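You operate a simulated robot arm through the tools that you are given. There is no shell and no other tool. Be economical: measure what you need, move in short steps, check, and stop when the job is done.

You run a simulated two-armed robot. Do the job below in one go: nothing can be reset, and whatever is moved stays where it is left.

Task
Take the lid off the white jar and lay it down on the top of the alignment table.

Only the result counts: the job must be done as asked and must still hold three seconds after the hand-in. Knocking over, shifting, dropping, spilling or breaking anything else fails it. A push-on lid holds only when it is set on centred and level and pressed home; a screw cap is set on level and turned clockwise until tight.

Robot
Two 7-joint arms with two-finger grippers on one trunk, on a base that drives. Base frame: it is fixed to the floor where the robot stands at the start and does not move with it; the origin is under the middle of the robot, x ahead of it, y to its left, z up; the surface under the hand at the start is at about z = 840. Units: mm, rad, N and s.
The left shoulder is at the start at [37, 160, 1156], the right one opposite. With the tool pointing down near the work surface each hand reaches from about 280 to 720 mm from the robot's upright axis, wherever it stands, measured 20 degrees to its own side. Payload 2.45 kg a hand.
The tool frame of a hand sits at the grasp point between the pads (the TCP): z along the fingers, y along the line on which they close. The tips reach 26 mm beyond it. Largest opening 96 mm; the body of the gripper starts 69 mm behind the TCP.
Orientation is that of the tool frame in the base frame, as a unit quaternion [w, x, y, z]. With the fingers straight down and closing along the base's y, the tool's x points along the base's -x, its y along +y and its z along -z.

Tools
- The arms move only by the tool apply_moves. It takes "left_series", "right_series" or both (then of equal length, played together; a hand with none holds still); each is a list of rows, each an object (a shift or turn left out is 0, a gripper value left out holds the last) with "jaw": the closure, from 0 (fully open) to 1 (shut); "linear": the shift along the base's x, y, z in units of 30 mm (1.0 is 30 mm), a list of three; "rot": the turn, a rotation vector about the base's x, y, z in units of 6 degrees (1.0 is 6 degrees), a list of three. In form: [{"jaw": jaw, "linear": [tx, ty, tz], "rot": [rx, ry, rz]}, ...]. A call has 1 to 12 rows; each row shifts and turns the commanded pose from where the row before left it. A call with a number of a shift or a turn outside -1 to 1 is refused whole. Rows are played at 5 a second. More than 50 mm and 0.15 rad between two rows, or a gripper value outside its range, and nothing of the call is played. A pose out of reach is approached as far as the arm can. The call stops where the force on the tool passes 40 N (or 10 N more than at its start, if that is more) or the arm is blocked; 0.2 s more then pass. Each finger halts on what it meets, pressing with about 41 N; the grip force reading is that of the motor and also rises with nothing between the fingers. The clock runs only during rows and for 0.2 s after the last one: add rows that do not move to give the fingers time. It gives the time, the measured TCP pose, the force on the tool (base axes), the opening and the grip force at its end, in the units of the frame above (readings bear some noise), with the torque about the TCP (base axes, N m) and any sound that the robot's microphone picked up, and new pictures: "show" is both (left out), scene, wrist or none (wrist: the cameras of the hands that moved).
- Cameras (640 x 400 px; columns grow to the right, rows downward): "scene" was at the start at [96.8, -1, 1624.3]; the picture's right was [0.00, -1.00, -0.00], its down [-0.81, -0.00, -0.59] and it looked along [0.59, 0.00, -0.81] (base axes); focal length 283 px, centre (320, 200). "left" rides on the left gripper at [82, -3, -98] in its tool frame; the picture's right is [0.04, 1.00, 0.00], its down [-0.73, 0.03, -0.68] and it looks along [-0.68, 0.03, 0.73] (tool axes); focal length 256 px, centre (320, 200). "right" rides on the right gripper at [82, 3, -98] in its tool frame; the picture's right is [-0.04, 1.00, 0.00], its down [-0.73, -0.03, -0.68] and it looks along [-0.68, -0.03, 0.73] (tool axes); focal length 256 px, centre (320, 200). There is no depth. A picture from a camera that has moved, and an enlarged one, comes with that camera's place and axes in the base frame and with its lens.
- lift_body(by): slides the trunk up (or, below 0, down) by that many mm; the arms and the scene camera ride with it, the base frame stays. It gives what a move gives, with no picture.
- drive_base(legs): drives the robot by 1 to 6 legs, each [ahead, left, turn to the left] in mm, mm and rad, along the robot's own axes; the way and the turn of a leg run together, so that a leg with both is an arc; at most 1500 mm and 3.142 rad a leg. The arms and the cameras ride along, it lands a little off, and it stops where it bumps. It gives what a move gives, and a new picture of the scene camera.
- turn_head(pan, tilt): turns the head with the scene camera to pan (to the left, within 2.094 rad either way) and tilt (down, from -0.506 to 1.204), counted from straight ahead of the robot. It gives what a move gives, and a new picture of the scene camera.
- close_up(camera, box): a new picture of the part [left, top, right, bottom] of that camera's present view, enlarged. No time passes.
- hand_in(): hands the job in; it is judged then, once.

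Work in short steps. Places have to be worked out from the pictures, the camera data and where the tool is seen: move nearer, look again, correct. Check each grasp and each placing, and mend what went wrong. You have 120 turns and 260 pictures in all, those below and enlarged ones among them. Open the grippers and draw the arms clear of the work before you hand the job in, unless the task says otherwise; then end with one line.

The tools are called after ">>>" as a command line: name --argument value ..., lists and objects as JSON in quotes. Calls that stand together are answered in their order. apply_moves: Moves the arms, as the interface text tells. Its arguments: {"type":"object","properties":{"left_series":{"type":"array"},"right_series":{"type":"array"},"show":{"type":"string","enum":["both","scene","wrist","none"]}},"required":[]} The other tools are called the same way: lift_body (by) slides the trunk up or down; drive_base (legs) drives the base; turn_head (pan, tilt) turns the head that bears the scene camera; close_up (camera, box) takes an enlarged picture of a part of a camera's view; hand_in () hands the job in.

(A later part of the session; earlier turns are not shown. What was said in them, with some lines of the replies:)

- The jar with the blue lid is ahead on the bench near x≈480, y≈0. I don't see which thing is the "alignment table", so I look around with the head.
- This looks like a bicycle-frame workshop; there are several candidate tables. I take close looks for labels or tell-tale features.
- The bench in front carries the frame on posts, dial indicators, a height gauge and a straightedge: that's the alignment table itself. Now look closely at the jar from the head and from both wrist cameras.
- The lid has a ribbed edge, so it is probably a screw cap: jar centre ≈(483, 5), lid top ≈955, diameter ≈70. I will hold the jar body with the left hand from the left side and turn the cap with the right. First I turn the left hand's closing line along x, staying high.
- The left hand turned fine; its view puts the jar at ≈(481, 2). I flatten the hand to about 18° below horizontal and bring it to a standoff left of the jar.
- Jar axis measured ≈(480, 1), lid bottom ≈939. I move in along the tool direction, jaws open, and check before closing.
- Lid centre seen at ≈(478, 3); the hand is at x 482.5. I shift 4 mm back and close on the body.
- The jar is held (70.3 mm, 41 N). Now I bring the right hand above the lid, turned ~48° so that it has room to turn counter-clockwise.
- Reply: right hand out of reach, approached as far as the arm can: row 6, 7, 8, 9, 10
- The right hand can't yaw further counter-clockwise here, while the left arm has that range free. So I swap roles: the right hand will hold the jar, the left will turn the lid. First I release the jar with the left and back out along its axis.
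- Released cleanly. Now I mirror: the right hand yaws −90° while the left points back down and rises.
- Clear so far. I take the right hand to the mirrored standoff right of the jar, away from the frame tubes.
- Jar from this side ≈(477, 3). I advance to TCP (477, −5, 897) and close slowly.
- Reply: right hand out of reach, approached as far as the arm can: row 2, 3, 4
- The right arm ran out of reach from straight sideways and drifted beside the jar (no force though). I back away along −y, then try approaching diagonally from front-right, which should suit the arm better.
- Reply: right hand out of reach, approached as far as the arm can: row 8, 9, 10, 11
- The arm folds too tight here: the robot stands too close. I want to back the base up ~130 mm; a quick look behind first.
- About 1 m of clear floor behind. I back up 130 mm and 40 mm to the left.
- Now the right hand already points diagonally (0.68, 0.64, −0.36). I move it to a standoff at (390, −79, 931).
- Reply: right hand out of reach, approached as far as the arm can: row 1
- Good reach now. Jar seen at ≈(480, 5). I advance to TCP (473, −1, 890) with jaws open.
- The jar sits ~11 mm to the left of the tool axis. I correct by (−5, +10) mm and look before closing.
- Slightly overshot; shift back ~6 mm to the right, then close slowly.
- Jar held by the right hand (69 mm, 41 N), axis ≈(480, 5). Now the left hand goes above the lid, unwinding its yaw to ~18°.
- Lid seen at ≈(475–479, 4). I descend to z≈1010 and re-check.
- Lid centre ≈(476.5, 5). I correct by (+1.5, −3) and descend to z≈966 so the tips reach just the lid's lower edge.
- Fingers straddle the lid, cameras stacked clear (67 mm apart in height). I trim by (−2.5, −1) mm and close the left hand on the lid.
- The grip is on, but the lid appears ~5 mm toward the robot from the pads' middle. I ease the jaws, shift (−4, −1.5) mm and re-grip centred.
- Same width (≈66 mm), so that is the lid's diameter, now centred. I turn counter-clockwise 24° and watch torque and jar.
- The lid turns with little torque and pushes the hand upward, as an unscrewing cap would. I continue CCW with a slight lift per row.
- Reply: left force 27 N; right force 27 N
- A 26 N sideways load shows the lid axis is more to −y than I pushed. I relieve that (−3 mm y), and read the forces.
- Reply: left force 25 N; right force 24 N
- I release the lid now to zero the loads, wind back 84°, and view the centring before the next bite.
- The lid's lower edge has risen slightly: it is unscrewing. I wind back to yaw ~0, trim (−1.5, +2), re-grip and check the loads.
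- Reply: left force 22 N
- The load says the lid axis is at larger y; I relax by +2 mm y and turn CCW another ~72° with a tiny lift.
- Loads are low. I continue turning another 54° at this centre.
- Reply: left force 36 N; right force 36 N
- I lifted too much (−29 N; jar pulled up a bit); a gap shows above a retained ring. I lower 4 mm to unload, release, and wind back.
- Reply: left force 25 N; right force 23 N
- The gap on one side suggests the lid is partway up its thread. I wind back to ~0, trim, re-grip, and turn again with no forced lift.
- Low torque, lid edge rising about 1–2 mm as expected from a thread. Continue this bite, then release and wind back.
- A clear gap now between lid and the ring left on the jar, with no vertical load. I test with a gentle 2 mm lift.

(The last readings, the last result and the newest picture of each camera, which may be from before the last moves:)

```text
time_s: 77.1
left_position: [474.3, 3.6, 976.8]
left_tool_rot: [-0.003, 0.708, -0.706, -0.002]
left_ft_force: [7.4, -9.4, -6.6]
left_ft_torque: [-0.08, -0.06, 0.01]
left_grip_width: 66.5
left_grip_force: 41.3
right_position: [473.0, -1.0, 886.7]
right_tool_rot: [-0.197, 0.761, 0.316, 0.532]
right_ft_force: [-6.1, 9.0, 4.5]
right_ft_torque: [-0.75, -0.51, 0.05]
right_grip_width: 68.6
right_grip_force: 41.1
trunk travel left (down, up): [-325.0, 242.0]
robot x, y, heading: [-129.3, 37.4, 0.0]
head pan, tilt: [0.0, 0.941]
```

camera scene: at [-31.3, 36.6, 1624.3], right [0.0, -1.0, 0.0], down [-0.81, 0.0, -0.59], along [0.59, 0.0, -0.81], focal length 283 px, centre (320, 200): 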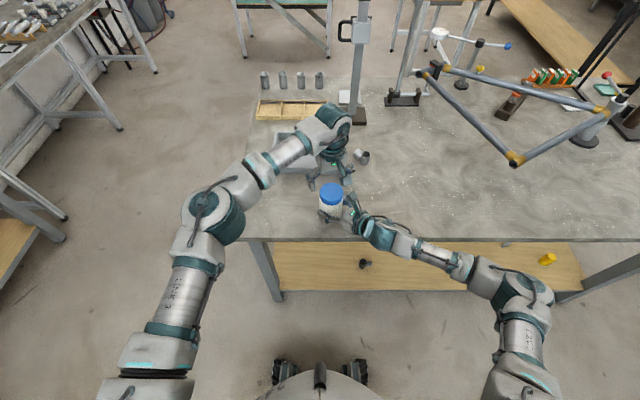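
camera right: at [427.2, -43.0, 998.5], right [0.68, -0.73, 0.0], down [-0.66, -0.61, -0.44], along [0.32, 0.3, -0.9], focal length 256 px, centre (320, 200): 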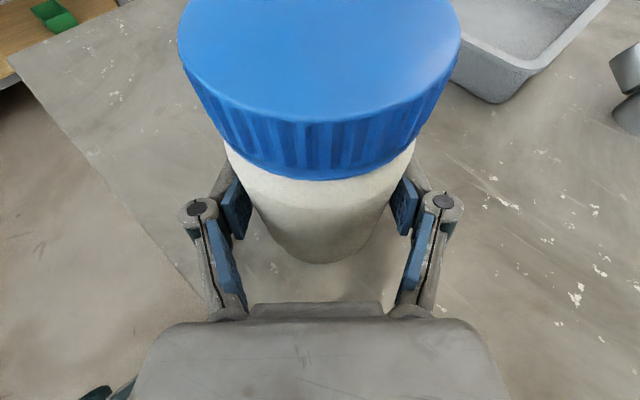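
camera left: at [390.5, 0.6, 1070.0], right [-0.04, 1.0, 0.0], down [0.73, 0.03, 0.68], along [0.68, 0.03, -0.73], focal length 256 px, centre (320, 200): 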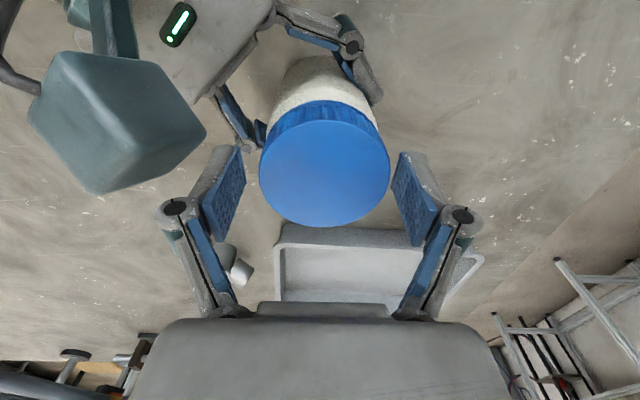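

Still engaged a little. Another bite: release, wind back 90°, re-grip, turn.

>>> apply_moves --left_series '[{"linear": [0.03, -0.04, -0.03]}, {"jaw": 0.2}, {"jaw": 0.15}, {}, {"rot": [0, 0, -1]}, {"rot": [0, 0, -1]}, {"rot": [0, 0, -1]}, {"rot": [0, 0, -1]}, {"rot": [0, 0, -1]}, {"rot": [0, 0, -1]}, {"rot": [0, 0, -1]}, {"rot": [0, 0, -1]}]' --show "none"

>>> apply_moves --left_series '[{"linear": [-0.08, 0.07, 0], "rot": [0, 0, -1]}, {"rot": [0, 0, -1]}, {"rot": [0, 0, -1]}, {"rot": [0, 0, -1]}, {"rot": [0, 0, -1]}, {"rot": [0, 0, -1]}, {"rot": [0, 0, -1]}, {}]' --show "wrist"

>>> close_up --camera "right" --box '[0, 0, 640, 400]'

```text
time_s: 79.7
left_position: [475.0, 1.1, 975.8]
left_tool_rot: [0.002, -0.358, 0.934, 0.0]
left_ft_force: [0.0, 0.6, -0.3]
left_ft_torque: [0.0, 0.01, -0.03]
left_grip_width: 81.6
left_grip_force: 0.0
right_position: [472.8, -2.3, 885.2]
right_tool_rot: [-0.197, 0.761, 0.316, 0.532]
right_ft_force: [-0.7, -0.6, -1.8]
right_ft_torque: [-0.01, 0.01, 0.0]
right_grip_width: 68.7
right_grip_force: 40.7
trunk travel left (down, up): [-325.0, 242.0]
robot x, y, heading: [-128.8, 38.0, -0.003]
head pan, tilt: [0.0, 0.941]
```

```text
time_s: 81.5
left_position: [472.2, 3.3, 976.4]
left_tool_rot: [0.001, -0.001, 1.0, -0.002]
left_ft_force: [-0.1, 1.2, -0.4]
left_ft_torque: [-0.01, -0.01, -0.02]
left_grip_width: 81.3
left_grip_force: 0.0
right_position: [471.8, -1.7, 884.4]
right_tool_rot: [-0.197, 0.761, 0.316, 0.531]
right_ft_force: [0.5, 0.3, -2.5]
right_ft_torque: [-0.01, 0.01, -0.03]
right_grip_width: 68.7
right_grip_force: 40.6
trunk travel left (down, up): [-325.0, 242.0]
robot x, y, heading: [-132.3, 38.0, 0.003]
head pan, tilt: [0.0, 0.941]
camera left: at [390.5, 0.3, 1075.4], right [-0.04, 1.0, 0.0], down [0.73, 0.03, 0.68], along [0.68, 0.03, -0.73], focal length 256 px, centre (320, 200)
```

left: 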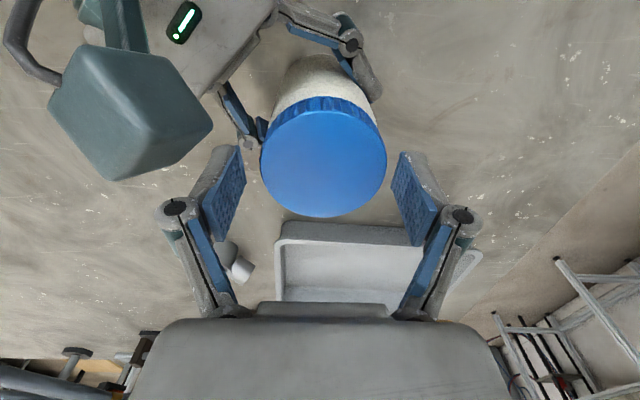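

```text
1.00 times, centred on (320, 200) of right (not enlarged: the box is as wide or as high as the picture)
camera zoom: at [427.6, -44.2, 998.2], right [0.68, -0.73, 0.0], down [-0.66, -0.61, -0.44], along [0.32, 0.3, -0.9], focal length 256 px, centre (320, 200)
```

zoom: 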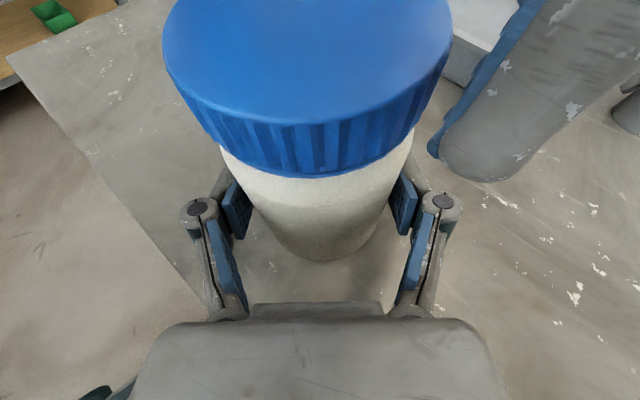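

The lid settled back down when released, so it can move vertically: it is likely off its thread. I lower to z≈966, re-grip centred, and try a slow straight lift.

>>> apply_moves --left_series '[{"linear": [0, 0.06, -0.2]}, {"linear": [0, 0, -0.13]}, {}, {"jaw": 0.25}, {"jaw": 0.35}, {"jaw": 0.5}, {}, {}]' --show "wrist"

>>> apply_moves --left_series '[{"linear": [0, 0, 0.05]}, {"linear": [0, 0, 0.05]}, {}]' --show "none"

>>> close_up --camera "right" --box '[0, 0, 640, 400]'

```text
time_s: 83.3
left_position: [472.8, 4.7, 966.3]
left_tool_rot: [0.0, -0.001, 1.0, -0.002]
left_ft_force: [-0.2, 0.6, 0.2]
left_ft_torque: [-0.01, 0.0, 0.04]
left_grip_width: 66.0
left_grip_force: 40.9
right_position: [473.5, -1.5, 885.7]
right_tool_rot: [-0.197, 0.761, 0.316, 0.531]
right_ft_force: [-0.1, -0.8, -1.8]
right_ft_torque: [0.0, -0.01, -0.04]
right_grip_width: 68.5
right_grip_force: 41.2
trunk travel left (down, up): [-325.0, 242.0]
robot x, y, heading: [-130.0, 34.4, -0.001]
head pan, tilt: [0.0, 0.941]
camera left: at [390.5, 2.5, 1065.4], right [-0.04, 1.0, 0.0], down [0.73, 0.03, 0.68], along [0.68, 0.03, -0.73], focal length 256 px, centre (320, 200)
```

left: 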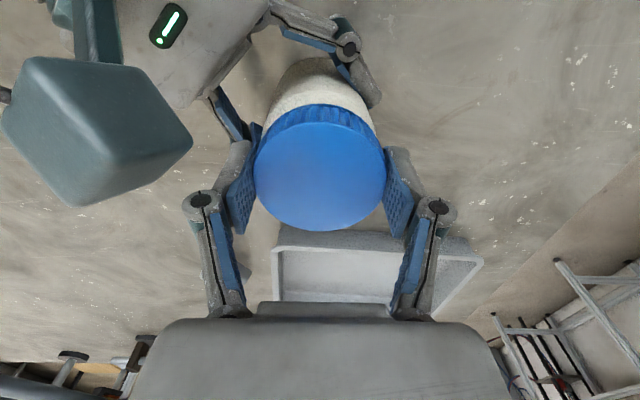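

```text
time_s: 84.1
left_position: [472.7, 5.4, 970.8]
left_tool_rot: [0.001, -0.001, 1.0, -0.002]
left_ft_force: [-0.4, -1.0, -0.3]
left_ft_torque: [-0.01, 0.0, 0.04]
left_grip_width: 65.9
left_grip_force: 40.8
right_position: [472.8, -1.1, 886.5]
right_tool_rot: [-0.197, 0.761, 0.316, 0.531]
right_ft_force: [0.6, 0.8, -1.5]
right_ft_torque: [-0.02, 0.02, 0.01]
right_grip_width: 68.6
right_grip_force: 41.0
trunk travel left (down, up): [-325.0, 242.0]
robot x, y, heading: [-127.6, 37.3, 0.004]
head pan, tilt: [0.0, 0.941]
```

```text
1.00 times, centred on (320, 200) of right (not enlarged: the box is as wide or as high as the picture)
camera zoom: at [427.6, -44.2, 998.2], right [0.68, -0.73, 0.0], down [-0.66, -0.61, -0.44], along [0.32, 0.3, -0.9], focal length 256 px, centre (320, 200)
```

zoom: 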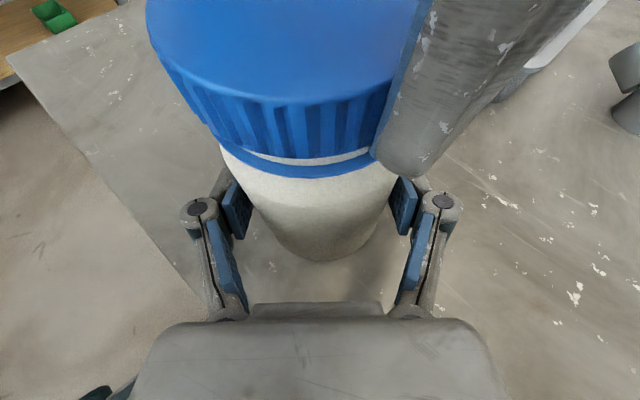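

The lid lifts with no force: it is free. I raise it straight up in steps.

>>> apply_moves --left_series '[{"linear": [0, 0, 0.2]}, {"linear": [0, 0, 0.4]}, {"linear": [0, 0, 0.8]}, {"linear": [0, 0, 0.9]}, {"linear": [0, 0, 0.9]}, {"linear": [0, 0, 0.9]}, {}]' --show "both"

>>> close_up --camera "right" --box '[0, 0, 640, 400]'

```text
time_s: 85.7
left_position: [475.6, 4.5, 1092.1]
left_tool_rot: [0.0, -0.001, 1.0, -0.001]
left_ft_force: [0.3, 0.4, -0.3]
left_ft_torque: [0.01, 0.02, 0.01]
left_grip_width: 65.9
left_grip_force: 40.8
right_position: [472.7, -0.6, 885.5]
right_tool_rot: [-0.197, 0.761, 0.315, 0.532]
right_ft_force: [-0.1, -0.9, -1.5]
right_ft_torque: [-0.03, 0.02, -0.01]
right_grip_width: 68.5
right_grip_force: 40.7
trunk travel left (down, up): [-325.0, 242.0]
robot x, y, heading: [-129.0, 36.9, 0.003]
head pan, tilt: [0.0, 0.941]
camera scene: at [-30.1, 35.8, 1624.1], right [0.0, -1.0, 0.0], down [-0.81, 0.0, -0.58], along [0.58, 0.0, -0.81], focal length 283 px, centre (320, 200)
camera left: at [393.2, 1.7, 1191.9], right [-0.04, 1.0, 0.0], down [0.73, 0.03, 0.68], along [0.68, 0.03, -0.73], focal length 256 px, centre (320, 200)
```

scene: 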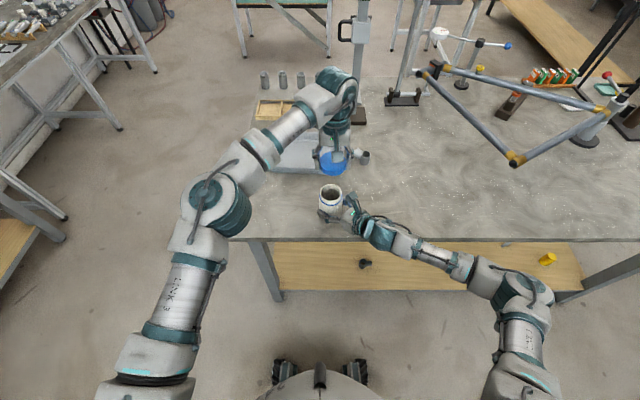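
left: 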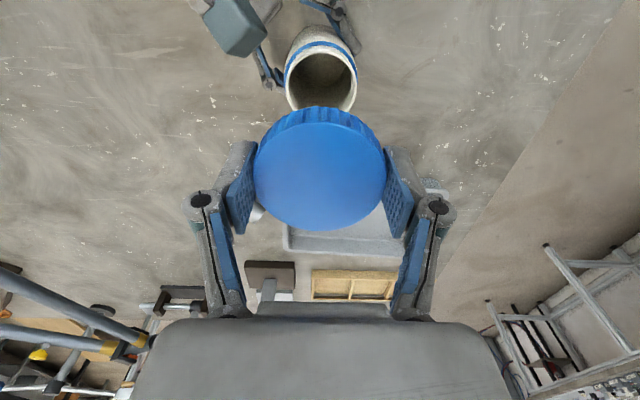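

```text
1.00 times, centred on (320, 200) of right (not enlarged: the box is as wide or as high as the picture)
camera zoom: at [427.9, -44.2, 997.8], right [0.68, -0.73, 0.0], down [-0.66, -0.61, -0.44], along [0.32, 0.3, -0.9], focal length 256 px, centre (320, 200)
```

zoom: 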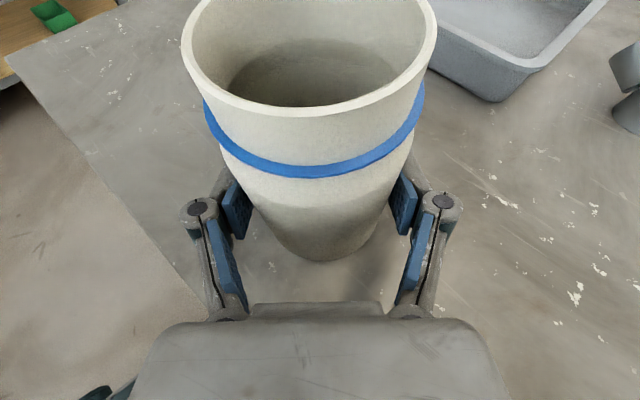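

Lid is off and firmly held; the jar stands unspilled. I carry the lid to clear bench at ≈(485, 170) and look before lowering.

>>> apply_moves --left_series '[{"linear": [0.05, 0.9, 0]}, {"linear": [0.05, 0.9, 0]}, {"linear": [0.05, 0.9, 0]}, {"linear": [0.05, 0.9, -0.3]}, {"linear": [0.05, 0.9, -0.6]}, {"linear": [0.05, 0.9, -0.9]}, {"linear": [0, 0, -0.9]}, {"linear": [0, 0, -0.9]}, {}]' --show "both"

```text
time_s: 87.7
left_position: [480.0, 167.8, 985.0]
left_tool_rot: [0.001, -0.001, 1.0, -0.001]
left_ft_force: [1.0, 0.5, -0.4]
left_ft_torque: [0.0, -0.01, -0.03]
left_grip_width: 66.0
left_grip_force: 41.1
right_position: [472.9, -0.8, 887.1]
right_tool_rot: [-0.197, 0.761, 0.316, 0.531]
right_ft_force: [0.0, 1.3, -2.2]
right_ft_torque: [-0.03, 0.04, 0.0]
right_grip_width: 68.7
right_grip_force: 41.0
trunk travel left (down, up): [-325.0, 242.0]
robot x, y, heading: [-129.8, 37.0, -0.001]
head pan, tilt: [0.0, 0.941]
camera scene: at [-30.8, 37.8, 1624.2], right [0.0, -1.0, 0.0], down [-0.81, 0.0, -0.59], along [0.59, 0.0, -0.81], focal length 283 px, centre (320, 200)
camera left: at [397.2, 165.6, 1084.6], right [-0.04, 1.0, 0.0], down [0.73, 0.03, 0.68], along [0.68, 0.03, -0.73], focal length 256 px, centre (320, 200)
```

scene: 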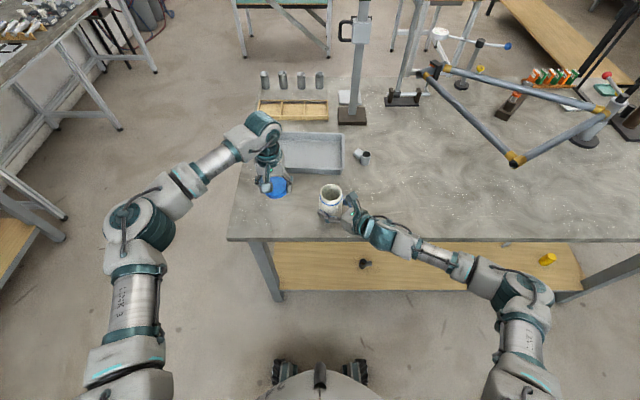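
left: 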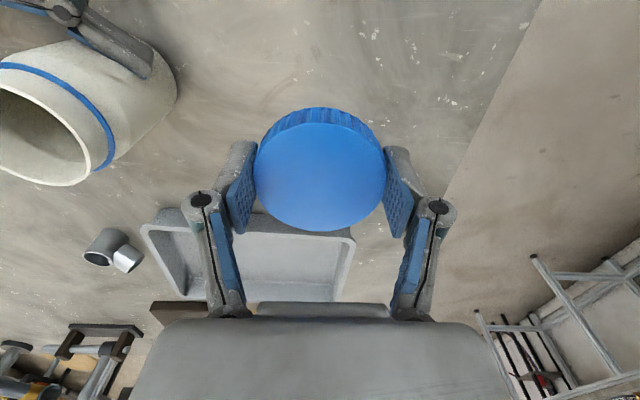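

Spot is clear: table edge at y≈337, jar at y≈5. I lower to z≈880.

>>> apply_moves --left_series '[{"linear": [0, 0, -0.9]}, {"linear": [0, 0, -0.9]}, {"linear": [0, 0, -0.9]}, {"linear": [0, 0, -0.6]}, {"linear": [0, 0, -0.2]}, {}]' --show "none"

>>> apply_moves --left_series '[{"linear": [0, 0, -0.07]}, {"linear": [0, 0, -0.07]}, {"linear": [0, 0, -0.07]}, {}]' --show "wrist"

```text
time_s: 89.1
left_position: [481.2, 168.5, 880.3]
left_tool_rot: [0.001, -0.001, 1.0, -0.002]
left_ft_force: [0.5, -0.2, 0.2]
left_ft_torque: [-0.01, -0.01, 0.0]
left_grip_width: 66.1
left_grip_force: 40.7
right_position: [472.5, -1.1, 885.5]
right_tool_rot: [-0.196, 0.761, 0.315, 0.532]
right_ft_force: [0.1, 0.4, -2.6]
right_ft_torque: [0.0, -0.03, 0.02]
right_grip_width: 68.5
right_grip_force: 40.5
trunk travel left (down, up): [-325.0, 242.0]
robot x, y, heading: [-127.2, 39.7, -0.002]
head pan, tilt: [0.0, 0.941]
```

```text
time_s: 90.1
left_position: [480.2, 167.9, 873.6]
left_tool_rot: [0.001, 0.0, 1.0, -0.002]
left_ft_force: [-1.0, 0.3, -0.2]
left_ft_torque: [0.01, 0.0, 0.03]
left_grip_width: 65.9
left_grip_force: 41.0
right_position: [472.9, -1.3, 885.9]
right_tool_rot: [-0.196, 0.761, 0.315, 0.532]
right_ft_force: [0.3, 0.2, -1.6]
right_ft_torque: [0.0, 0.02, 0.01]
right_grip_width: 68.4
right_grip_force: 41.1
trunk travel left (down, up): [-325.0, 242.0]
robot x, y, heading: [-130.2, 37.9, -0.003]
head pan, tilt: [0.0, 0.941]
camera left: at [397.7, 165.6, 972.4], right [-0.04, 1.0, 0.0], down [0.73, 0.03, 0.68], along [0.68, 0.03, -0.73], focal length 256 px, centre (320, 200)
```

left: 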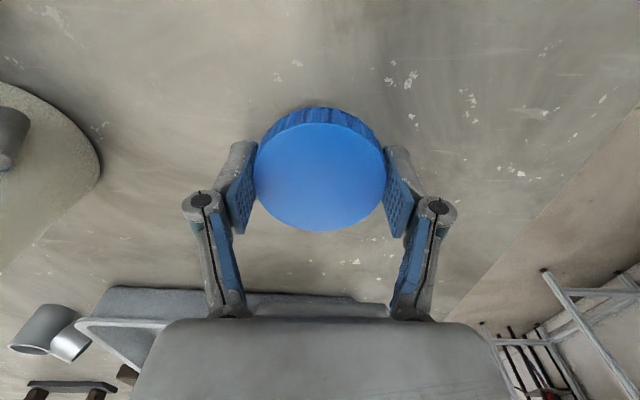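

Still no contact; I go on down in ~1 mm rows until the force shows touch.

>>> apply_moves --left_series '[{"linear": [0, 0, -0.04]}, {"linear": [0, 0, -0.04]}, {"linear": [0, 0, -0.04]}, {}]' --show "none"

>>> apply_moves --left_series '[{"linear": [0, 0, -0.04]}, {"linear": [0, 0, -0.04]}, {}]' --show "none"

```text
time_s: 91.1
left_position: [479.9, 167.8, 869.2]
left_tool_rot: [0.001, -0.002, 1.0, -0.002]
left_ft_force: [0.2, -0.5, 0.0]
left_ft_torque: [-0.01, 0.01, -0.03]
left_grip_width: 65.8
left_grip_force: 40.9
right_position: [472.5, 0.1, 886.3]
right_tool_rot: [-0.196, 0.761, 0.316, 0.531]
right_ft_force: [-1.3, -0.3, -0.7]
right_ft_torque: [-0.02, 0.01, -0.01]
right_grip_width: 68.7
right_grip_force: 41.1
trunk travel left (down, up): [-325.0, 242.0]
robot x, y, heading: [-124.8, 36.2, -0.001]
head pan, tilt: [0.0, 0.941]
```

```text
time_s: 91.9
left_position: [480.8, 168.1, 867.1]
left_tool_rot: [0.0, -0.001, 1.0, -0.002]
left_ft_force: [-0.6, -0.5, -1.0]
left_ft_torque: [-0.02, 0.02, 0.02]
left_grip_width: 65.9
left_grip_force: 40.7
right_position: [473.0, -0.8, 885.7]
right_tool_rot: [-0.197, 0.761, 0.316, 0.531]
right_ft_force: [0.0, 1.1, -1.2]
right_ft_torque: [0.0, 0.03, -0.03]
right_grip_width: 68.8
right_grip_force: 40.8
trunk travel left (down, up): [-325.0, 242.0]
robot x, y, heading: [-129.5, 36.8, -0.002]
head pan, tilt: [0.0, 0.941]
```

>>> apply_moves --left_series '[{"linear": [0, 0, -0.03]}, {"linear": [0, 0, -0.03]}, {}]' --show "none"

>>> close_up --camera "scene" --box '[220, 140, 340, 215]'

```text
time_s: 92.7
left_position: [479.0, 169.1, 866.4]
left_tool_rot: [0.001, -0.001, 1.0, -0.002]
left_ft_force: [0.3, 0.2, -0.3]
left_ft_torque: [-0.01, -0.01, -0.04]
left_grip_width: 65.7
left_grip_force: 41.2
right_position: [471.5, -1.3, 885.1]
right_tool_rot: [-0.196, 0.761, 0.315, 0.531]
right_ft_force: [0.6, -0.1, -0.7]
right_ft_torque: [-0.03, 0.03, 0.01]
right_grip_width: 68.6
right_grip_force: 41.4
trunk travel left (down, up): [-325.0, 242.0]
robot x, y, heading: [-129.9, 34.8, -0.001]
head pan, tilt: [0.0, 0.941]
```

```text
5.33 times, centred on (280, 178) of scene
camera zoom: at [-30.5, 37.9, 1624.2], right [0.0, -1.0, 0.0], down [-0.81, 0.0, -0.59], along [0.59, 0.0, -0.81], focal length 1510 px, centre (533, 320)
```

zoom: 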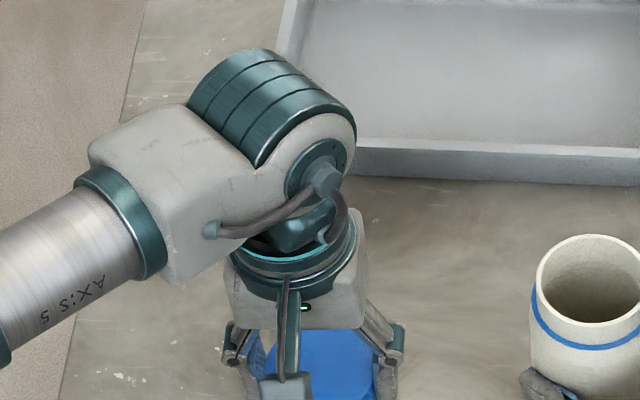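

>>> apply_moves --left_series '[{"linear": [0, 0, -0.03]}, {"linear": [0, 0, -0.03]}, {}]' --show "none"

>>> apply_moves --left_series '[{"linear": [0, 0, -0.03]}, {}]' --show "wrist"

```text
time_s: 93.5
left_position: [480.1, 167.0, 862.9]
left_tool_rot: [0.0, 0.0, 1.0, -0.001]
left_ft_force: [-0.3, -0.3, -0.4]
left_ft_torque: [-0.01, 0.0, -0.03]
left_grip_width: 65.9
left_grip_force: 41.2
right_position: [473.1, -1.7, 885.8]
right_tool_rot: [-0.196, 0.761, 0.316, 0.531]
right_ft_force: [0.3, 0.8, -0.8]
right_ft_torque: [-0.01, 0.0, -0.01]
right_grip_width: 68.5
right_grip_force: 40.6
trunk travel left (down, up): [-325.0, 242.0]
robot x, y, heading: [-125.6, 43.4, 0.005]
head pan, tilt: [0.0, 0.941]
```

```text
time_s: 94.1
left_position: [478.9, 168.7, 862.4]
left_tool_rot: [0.002, -0.001, 1.0, -0.002]
left_ft_force: [0.8, 0.4, -0.1]
left_ft_torque: [-0.01, -0.05, 0.03]
left_grip_width: 65.9
left_grip_force: 40.8
right_position: [472.7, -1.0, 886.6]
right_tool_rot: [-0.196, 0.761, 0.316, 0.532]
right_ft_force: [-0.5, 0.4, -1.5]
right_ft_torque: [-0.01, -0.02, 0.01]
right_grip_width: 68.8
right_grip_force: 40.8
trunk travel left (down, up): [-325.0, 242.0]
robot x, y, heading: [-128.7, 38.6, 0.003]
head pan, tilt: [0.0, 0.941]
camera left: at [397.6, 165.8, 961.2], right [-0.04, 1.0, 0.0], down [0.73, 0.03, 0.68], along [0.68, 0.03, -0.73], focal length 256 px, centre (320, 200)
```

left: 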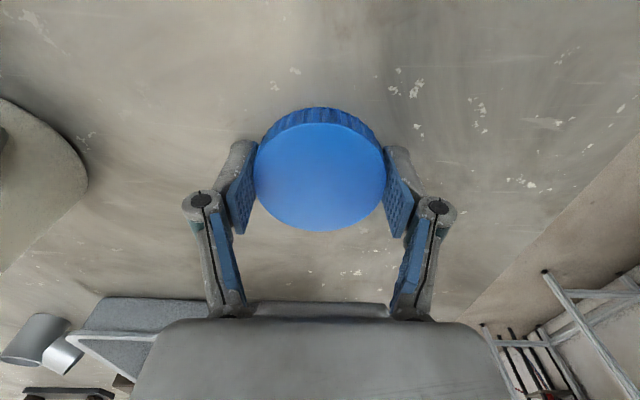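

>>> apply_moves --left_series '[{"linear": [0, 0, -0.04]}, {"linear": [0, 0, -0.04]}, {}]' --show "none"

>>> apply_moves --left_series '[{"linear": [0, 0, -0.04]}, {"linear": [0, 0, -0.04]}, {}]' --show "none"

```text
time_s: 94.9
left_position: [478.9, 168.4, 862.4]
left_tool_rot: [0.001, -0.001, 1.0, -0.001]
left_ft_force: [1.7, 2.6, 12.1]
left_ft_torque: [0.0, 0.34, -0.07]
left_grip_width: 66.0
left_grip_force: 41.4
right_position: [472.3, -1.2, 886.6]
right_tool_rot: [-0.196, 0.761, 0.315, 0.532]
right_ft_force: [0.2, -0.9, -1.6]
right_ft_torque: [-0.04, 0.02, -0.01]
right_grip_width: 68.6
right_grip_force: 41.0
trunk travel left (down, up): [-325.0, 242.0]
robot x, y, heading: [-131.5, 36.6, 0.004]
head pan, tilt: [0.0, 0.941]
```

```text
time_s: 95.7
left_position: [480.0, 167.0, 860.7]
left_tool_rot: [0.004, -0.001, 1.0, -0.002]
left_ft_force: [2.8, 5.6, 34.9]
left_ft_torque: [0.66, 0.67, -0.2]
left_grip_width: 66.2
left_grip_force: 40.8
right_position: [471.0, -0.7, 888.2]
right_tool_rot: [-0.198, 0.76, 0.317, 0.532]
right_ft_force: [0.3, 0.3, -1.4]
right_ft_torque: [0.0, 0.0, 0.01]
right_grip_width: 68.5
right_grip_force: 40.9
trunk travel left (down, up): [-325.0, 242.0]
robot x, y, heading: [-127.7, 33.4, 0.003]
head pan, tilt: [0.0, 0.941]
```

Contact with the table (35 N). I ease up 2 mm, open slowly, and rise clear.

>>> apply_moves --left_series '[{"linear": [0, 0, 0.07]}, {}, {"jaw": 0.3}, {"jaw": 0.2}, {"jaw": 0.1}, {"jaw": 0.0}, {}, {"linear": [0, 0, 0.3]}, {"linear": [0, 0, 0.8]}, {"linear": [0, 0, 0.9]}, {"linear": [0, 0, 0.9]}, {"linear": [0, 0, 0.9]}]' --show "both"

```text
time_s: 98.3
left_position: [479.9, 169.5, 975.9]
left_tool_rot: [0.001, -0.001, 1.0, -0.002]
left_ft_force: [0.3, 0.2, -0.9]
left_ft_torque: [-0.02, 0.01, 0.02]
left_grip_width: 96.3
left_grip_force: 0.1
right_position: [473.3, -0.3, 886.1]
right_tool_rot: [-0.197, 0.761, 0.317, 0.531]
right_ft_force: [-0.5, 0.1, -1.2]
right_ft_torque: [0.0, 0.01, 0.02]
right_grip_width: 68.5
right_grip_force: 40.8
trunk travel left (down, up): [-325.0, 242.0]
robot x, y, heading: [-129.9, 40.2, -0.001]
head pan, tilt: [0.0, 0.941]
camera scene: at [-31.3, 37.7, 1624.2], right [0.0, -1.0, 0.0], down [-0.81, 0.0, -0.59], along [0.59, 0.0, -0.81], focal length 283 px, centre (320, 200)
camera left: at [397.1, 166.1, 1074.5], right [-0.04, 1.0, 0.0], down [0.73, 0.03, 0.68], along [0.68, 0.03, -0.73], focal length 256 px, centre (320, 200)
```

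scene: 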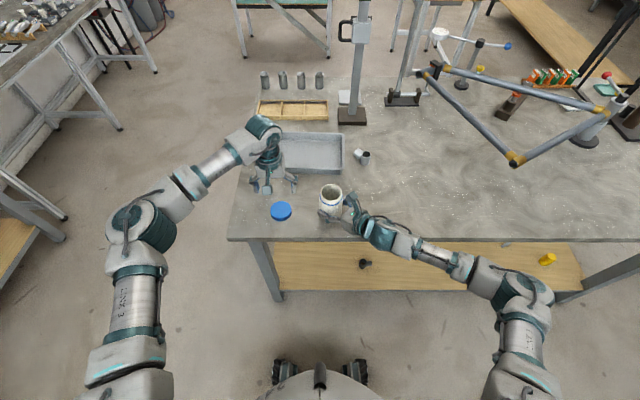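
left: 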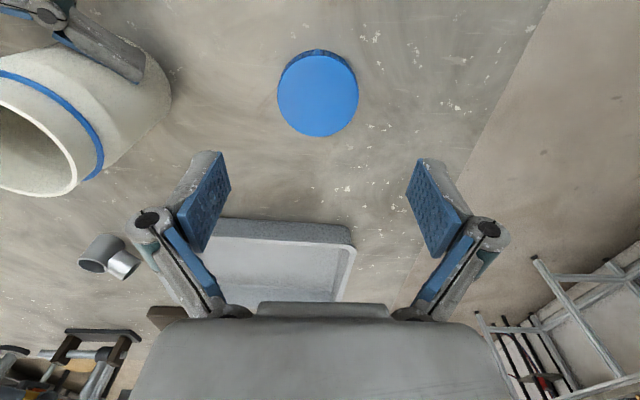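

The lid lies flat on the table. Now the right hand eases open and backs out along its own axis, and the left rises and draws away.

>>> apply_moves --right_series '[{"jaw": 0.3}, {"jaw": 0.2}, {"jaw": 0.1}, {"jaw": 0.0}, {}, {}]' --show "wrist"

```text
time_s: 99.7
left_position: [478.2, 167.8, 975.1]
left_tool_rot: [0.001, -0.001, 1.0, -0.002]
left_ft_force: [0.3, 0.1, 0.4]
left_ft_torque: [-0.01, 0.01, 0.02]
left_grip_width: 96.3
left_grip_force: 0.1
right_position: [473.0, -0.6, 887.3]
right_tool_rot: [-0.197, 0.761, 0.316, 0.531]
right_ft_force: [1.7, 0.3, -0.8]
right_ft_torque: [0.01, 0.02, 0.01]
right_grip_width: 95.8
right_grip_force: 0.1
trunk travel left (down, up): [-325.0, 242.0]
robot x, y, heading: [-125.2, 37.0, -0.001]
head pan, tilt: [0.0, 0.941]
camera right: at [427.4, -43.5, 998.3], right [0.68, -0.73, 0.0], down [-0.66, -0.61, -0.44], along [0.32, 0.3, -0.9], focal length 256 px, centre (320, 200)
```

right: 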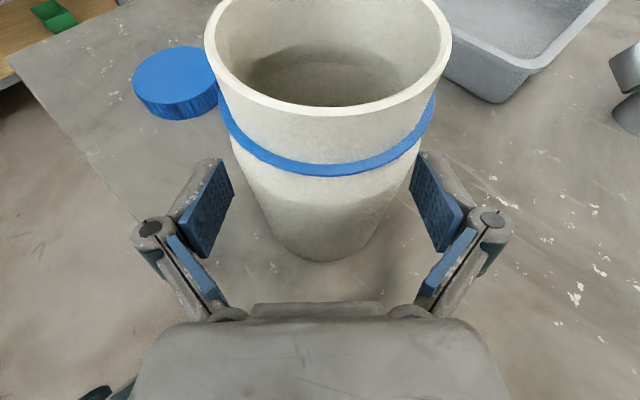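

The jar stands, slightly right of centre but clear of both pads. I retreat along the tool axis and lift the left hand.

>>> apply_moves --right_series '[{"linear": [-0.65, -0.6, 0.2]}, {"linear": [-0.65, -0.6, 0.3]}, {"linear": [-0.65, -0.6, 0.3]}, {"linear": [-0.65, -0.6, 0.3]}, {"linear": [-0.65, -0.6, 0.3]}, {"linear": [-0.5, -0.8, 0.3]}, {"linear": [-0.3, -0.8, 0.3]}]' --left_series '[{"linear": [0, 0, 0.9]}, {"linear": [0, 0, 0.9]}, {"linear": [0, 0, 0.9]}, {"linear": [0, 0.5, 0.5]}, {"linear": [0, 0.5, 0]}, {}, {}]' --show "both"

>>> close_up --camera "scene" --box '[240, 150, 400, 250]'

```text
time_s: 101.3
left_position: [480.4, 197.8, 1069.1]
left_tool_rot: [0.002, -0.001, 1.0, -0.001]
left_ft_force: [-0.3, 0.1, -0.2]
left_ft_torque: [0.0, -0.01, -0.01]
left_grip_width: 96.1
left_grip_force: 0.1
right_position: [351.4, -139.2, 945.7]
right_tool_rot: [-0.198, 0.761, 0.317, 0.531]
right_ft_force: [-0.1, -0.4, 0.6]
right_ft_torque: [-0.02, -0.01, -0.01]
right_grip_width: 96.1
right_grip_force: 0.0
trunk travel left (down, up): [-325.0, 242.0]
robot x, y, heading: [-128.9, 32.4, 0.001]
head pan, tilt: [0.0, 0.941]
camera scene: at [-33.2, 35.1, 1624.4], right [0.0, -1.0, 0.0], down [-0.81, 0.0, -0.59], along [0.59, 0.0, -0.81], focal length 283 px, centre (320, 200)
camera right: at [306.0, -182.9, 1057.4], right [0.68, -0.73, 0.0], down [-0.66, -0.61, -0.44], along [0.32, 0.3, -0.9], focal length 256 px, centre (320, 200)
camera left: at [397.8, 194.6, 1168.6], right [-0.04, 1.0, 0.0], down [0.73, 0.03, 0.68], along [0.68, 0.03, -0.73], focal length 256 px, centre (320, 200)
```

scene: 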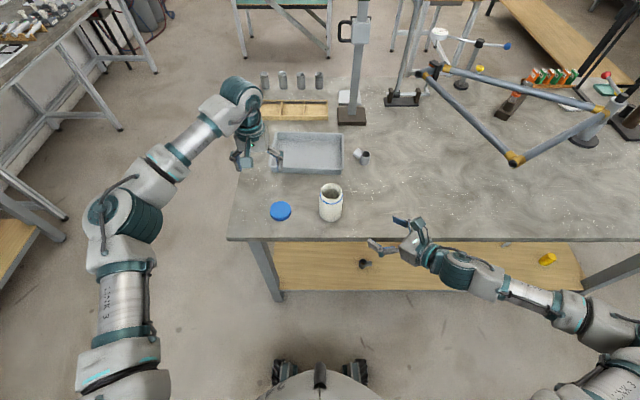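
right: 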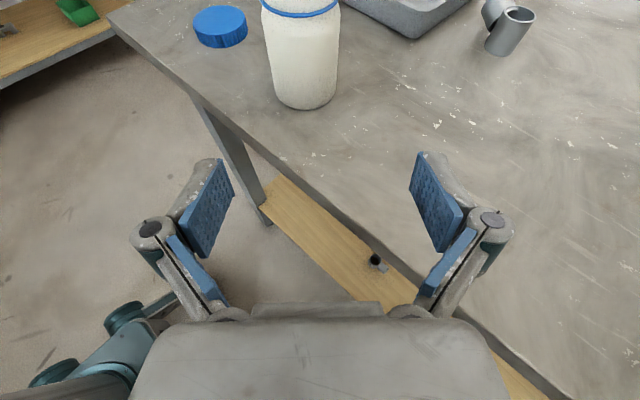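
left: 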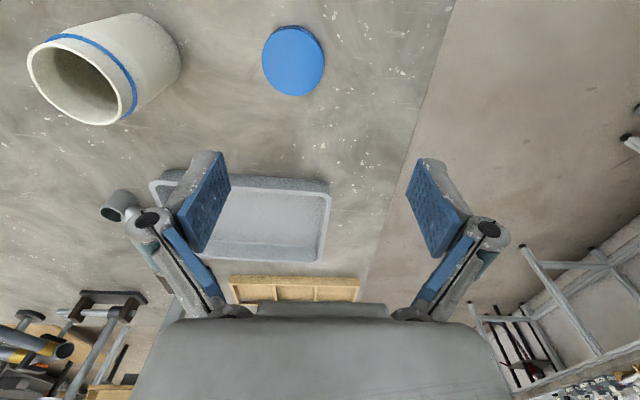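

```text
4.00 times, centred on (320, 200) of scene
camera zoom: at [-33.2, 35.1, 1624.4], right [0.0, -1.0, 0.0], down [-0.81, 0.0, -0.59], along [0.59, 0.0, -0.81], focal length 1133 px, centre (320, 200)
```

zoom: 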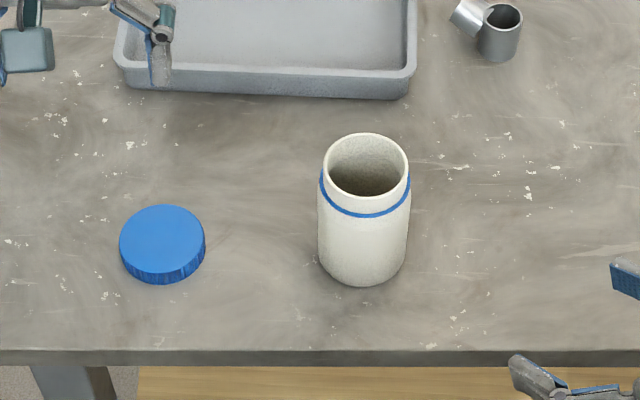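

The lid lies flat on the bench, the jar stands upright and open, and both hands are empty and clear. I'm handing in.

>>> hand_in

```text
The job is handed in.
```

The lid is off the white jar and lies flat on the bench in front, which I took to be the alignment table because it carries the frame, posts and dial gauges (nothing is labelled); the jar stands upright beside it, a blue ring is still on its neck, and both hands are open and clear.
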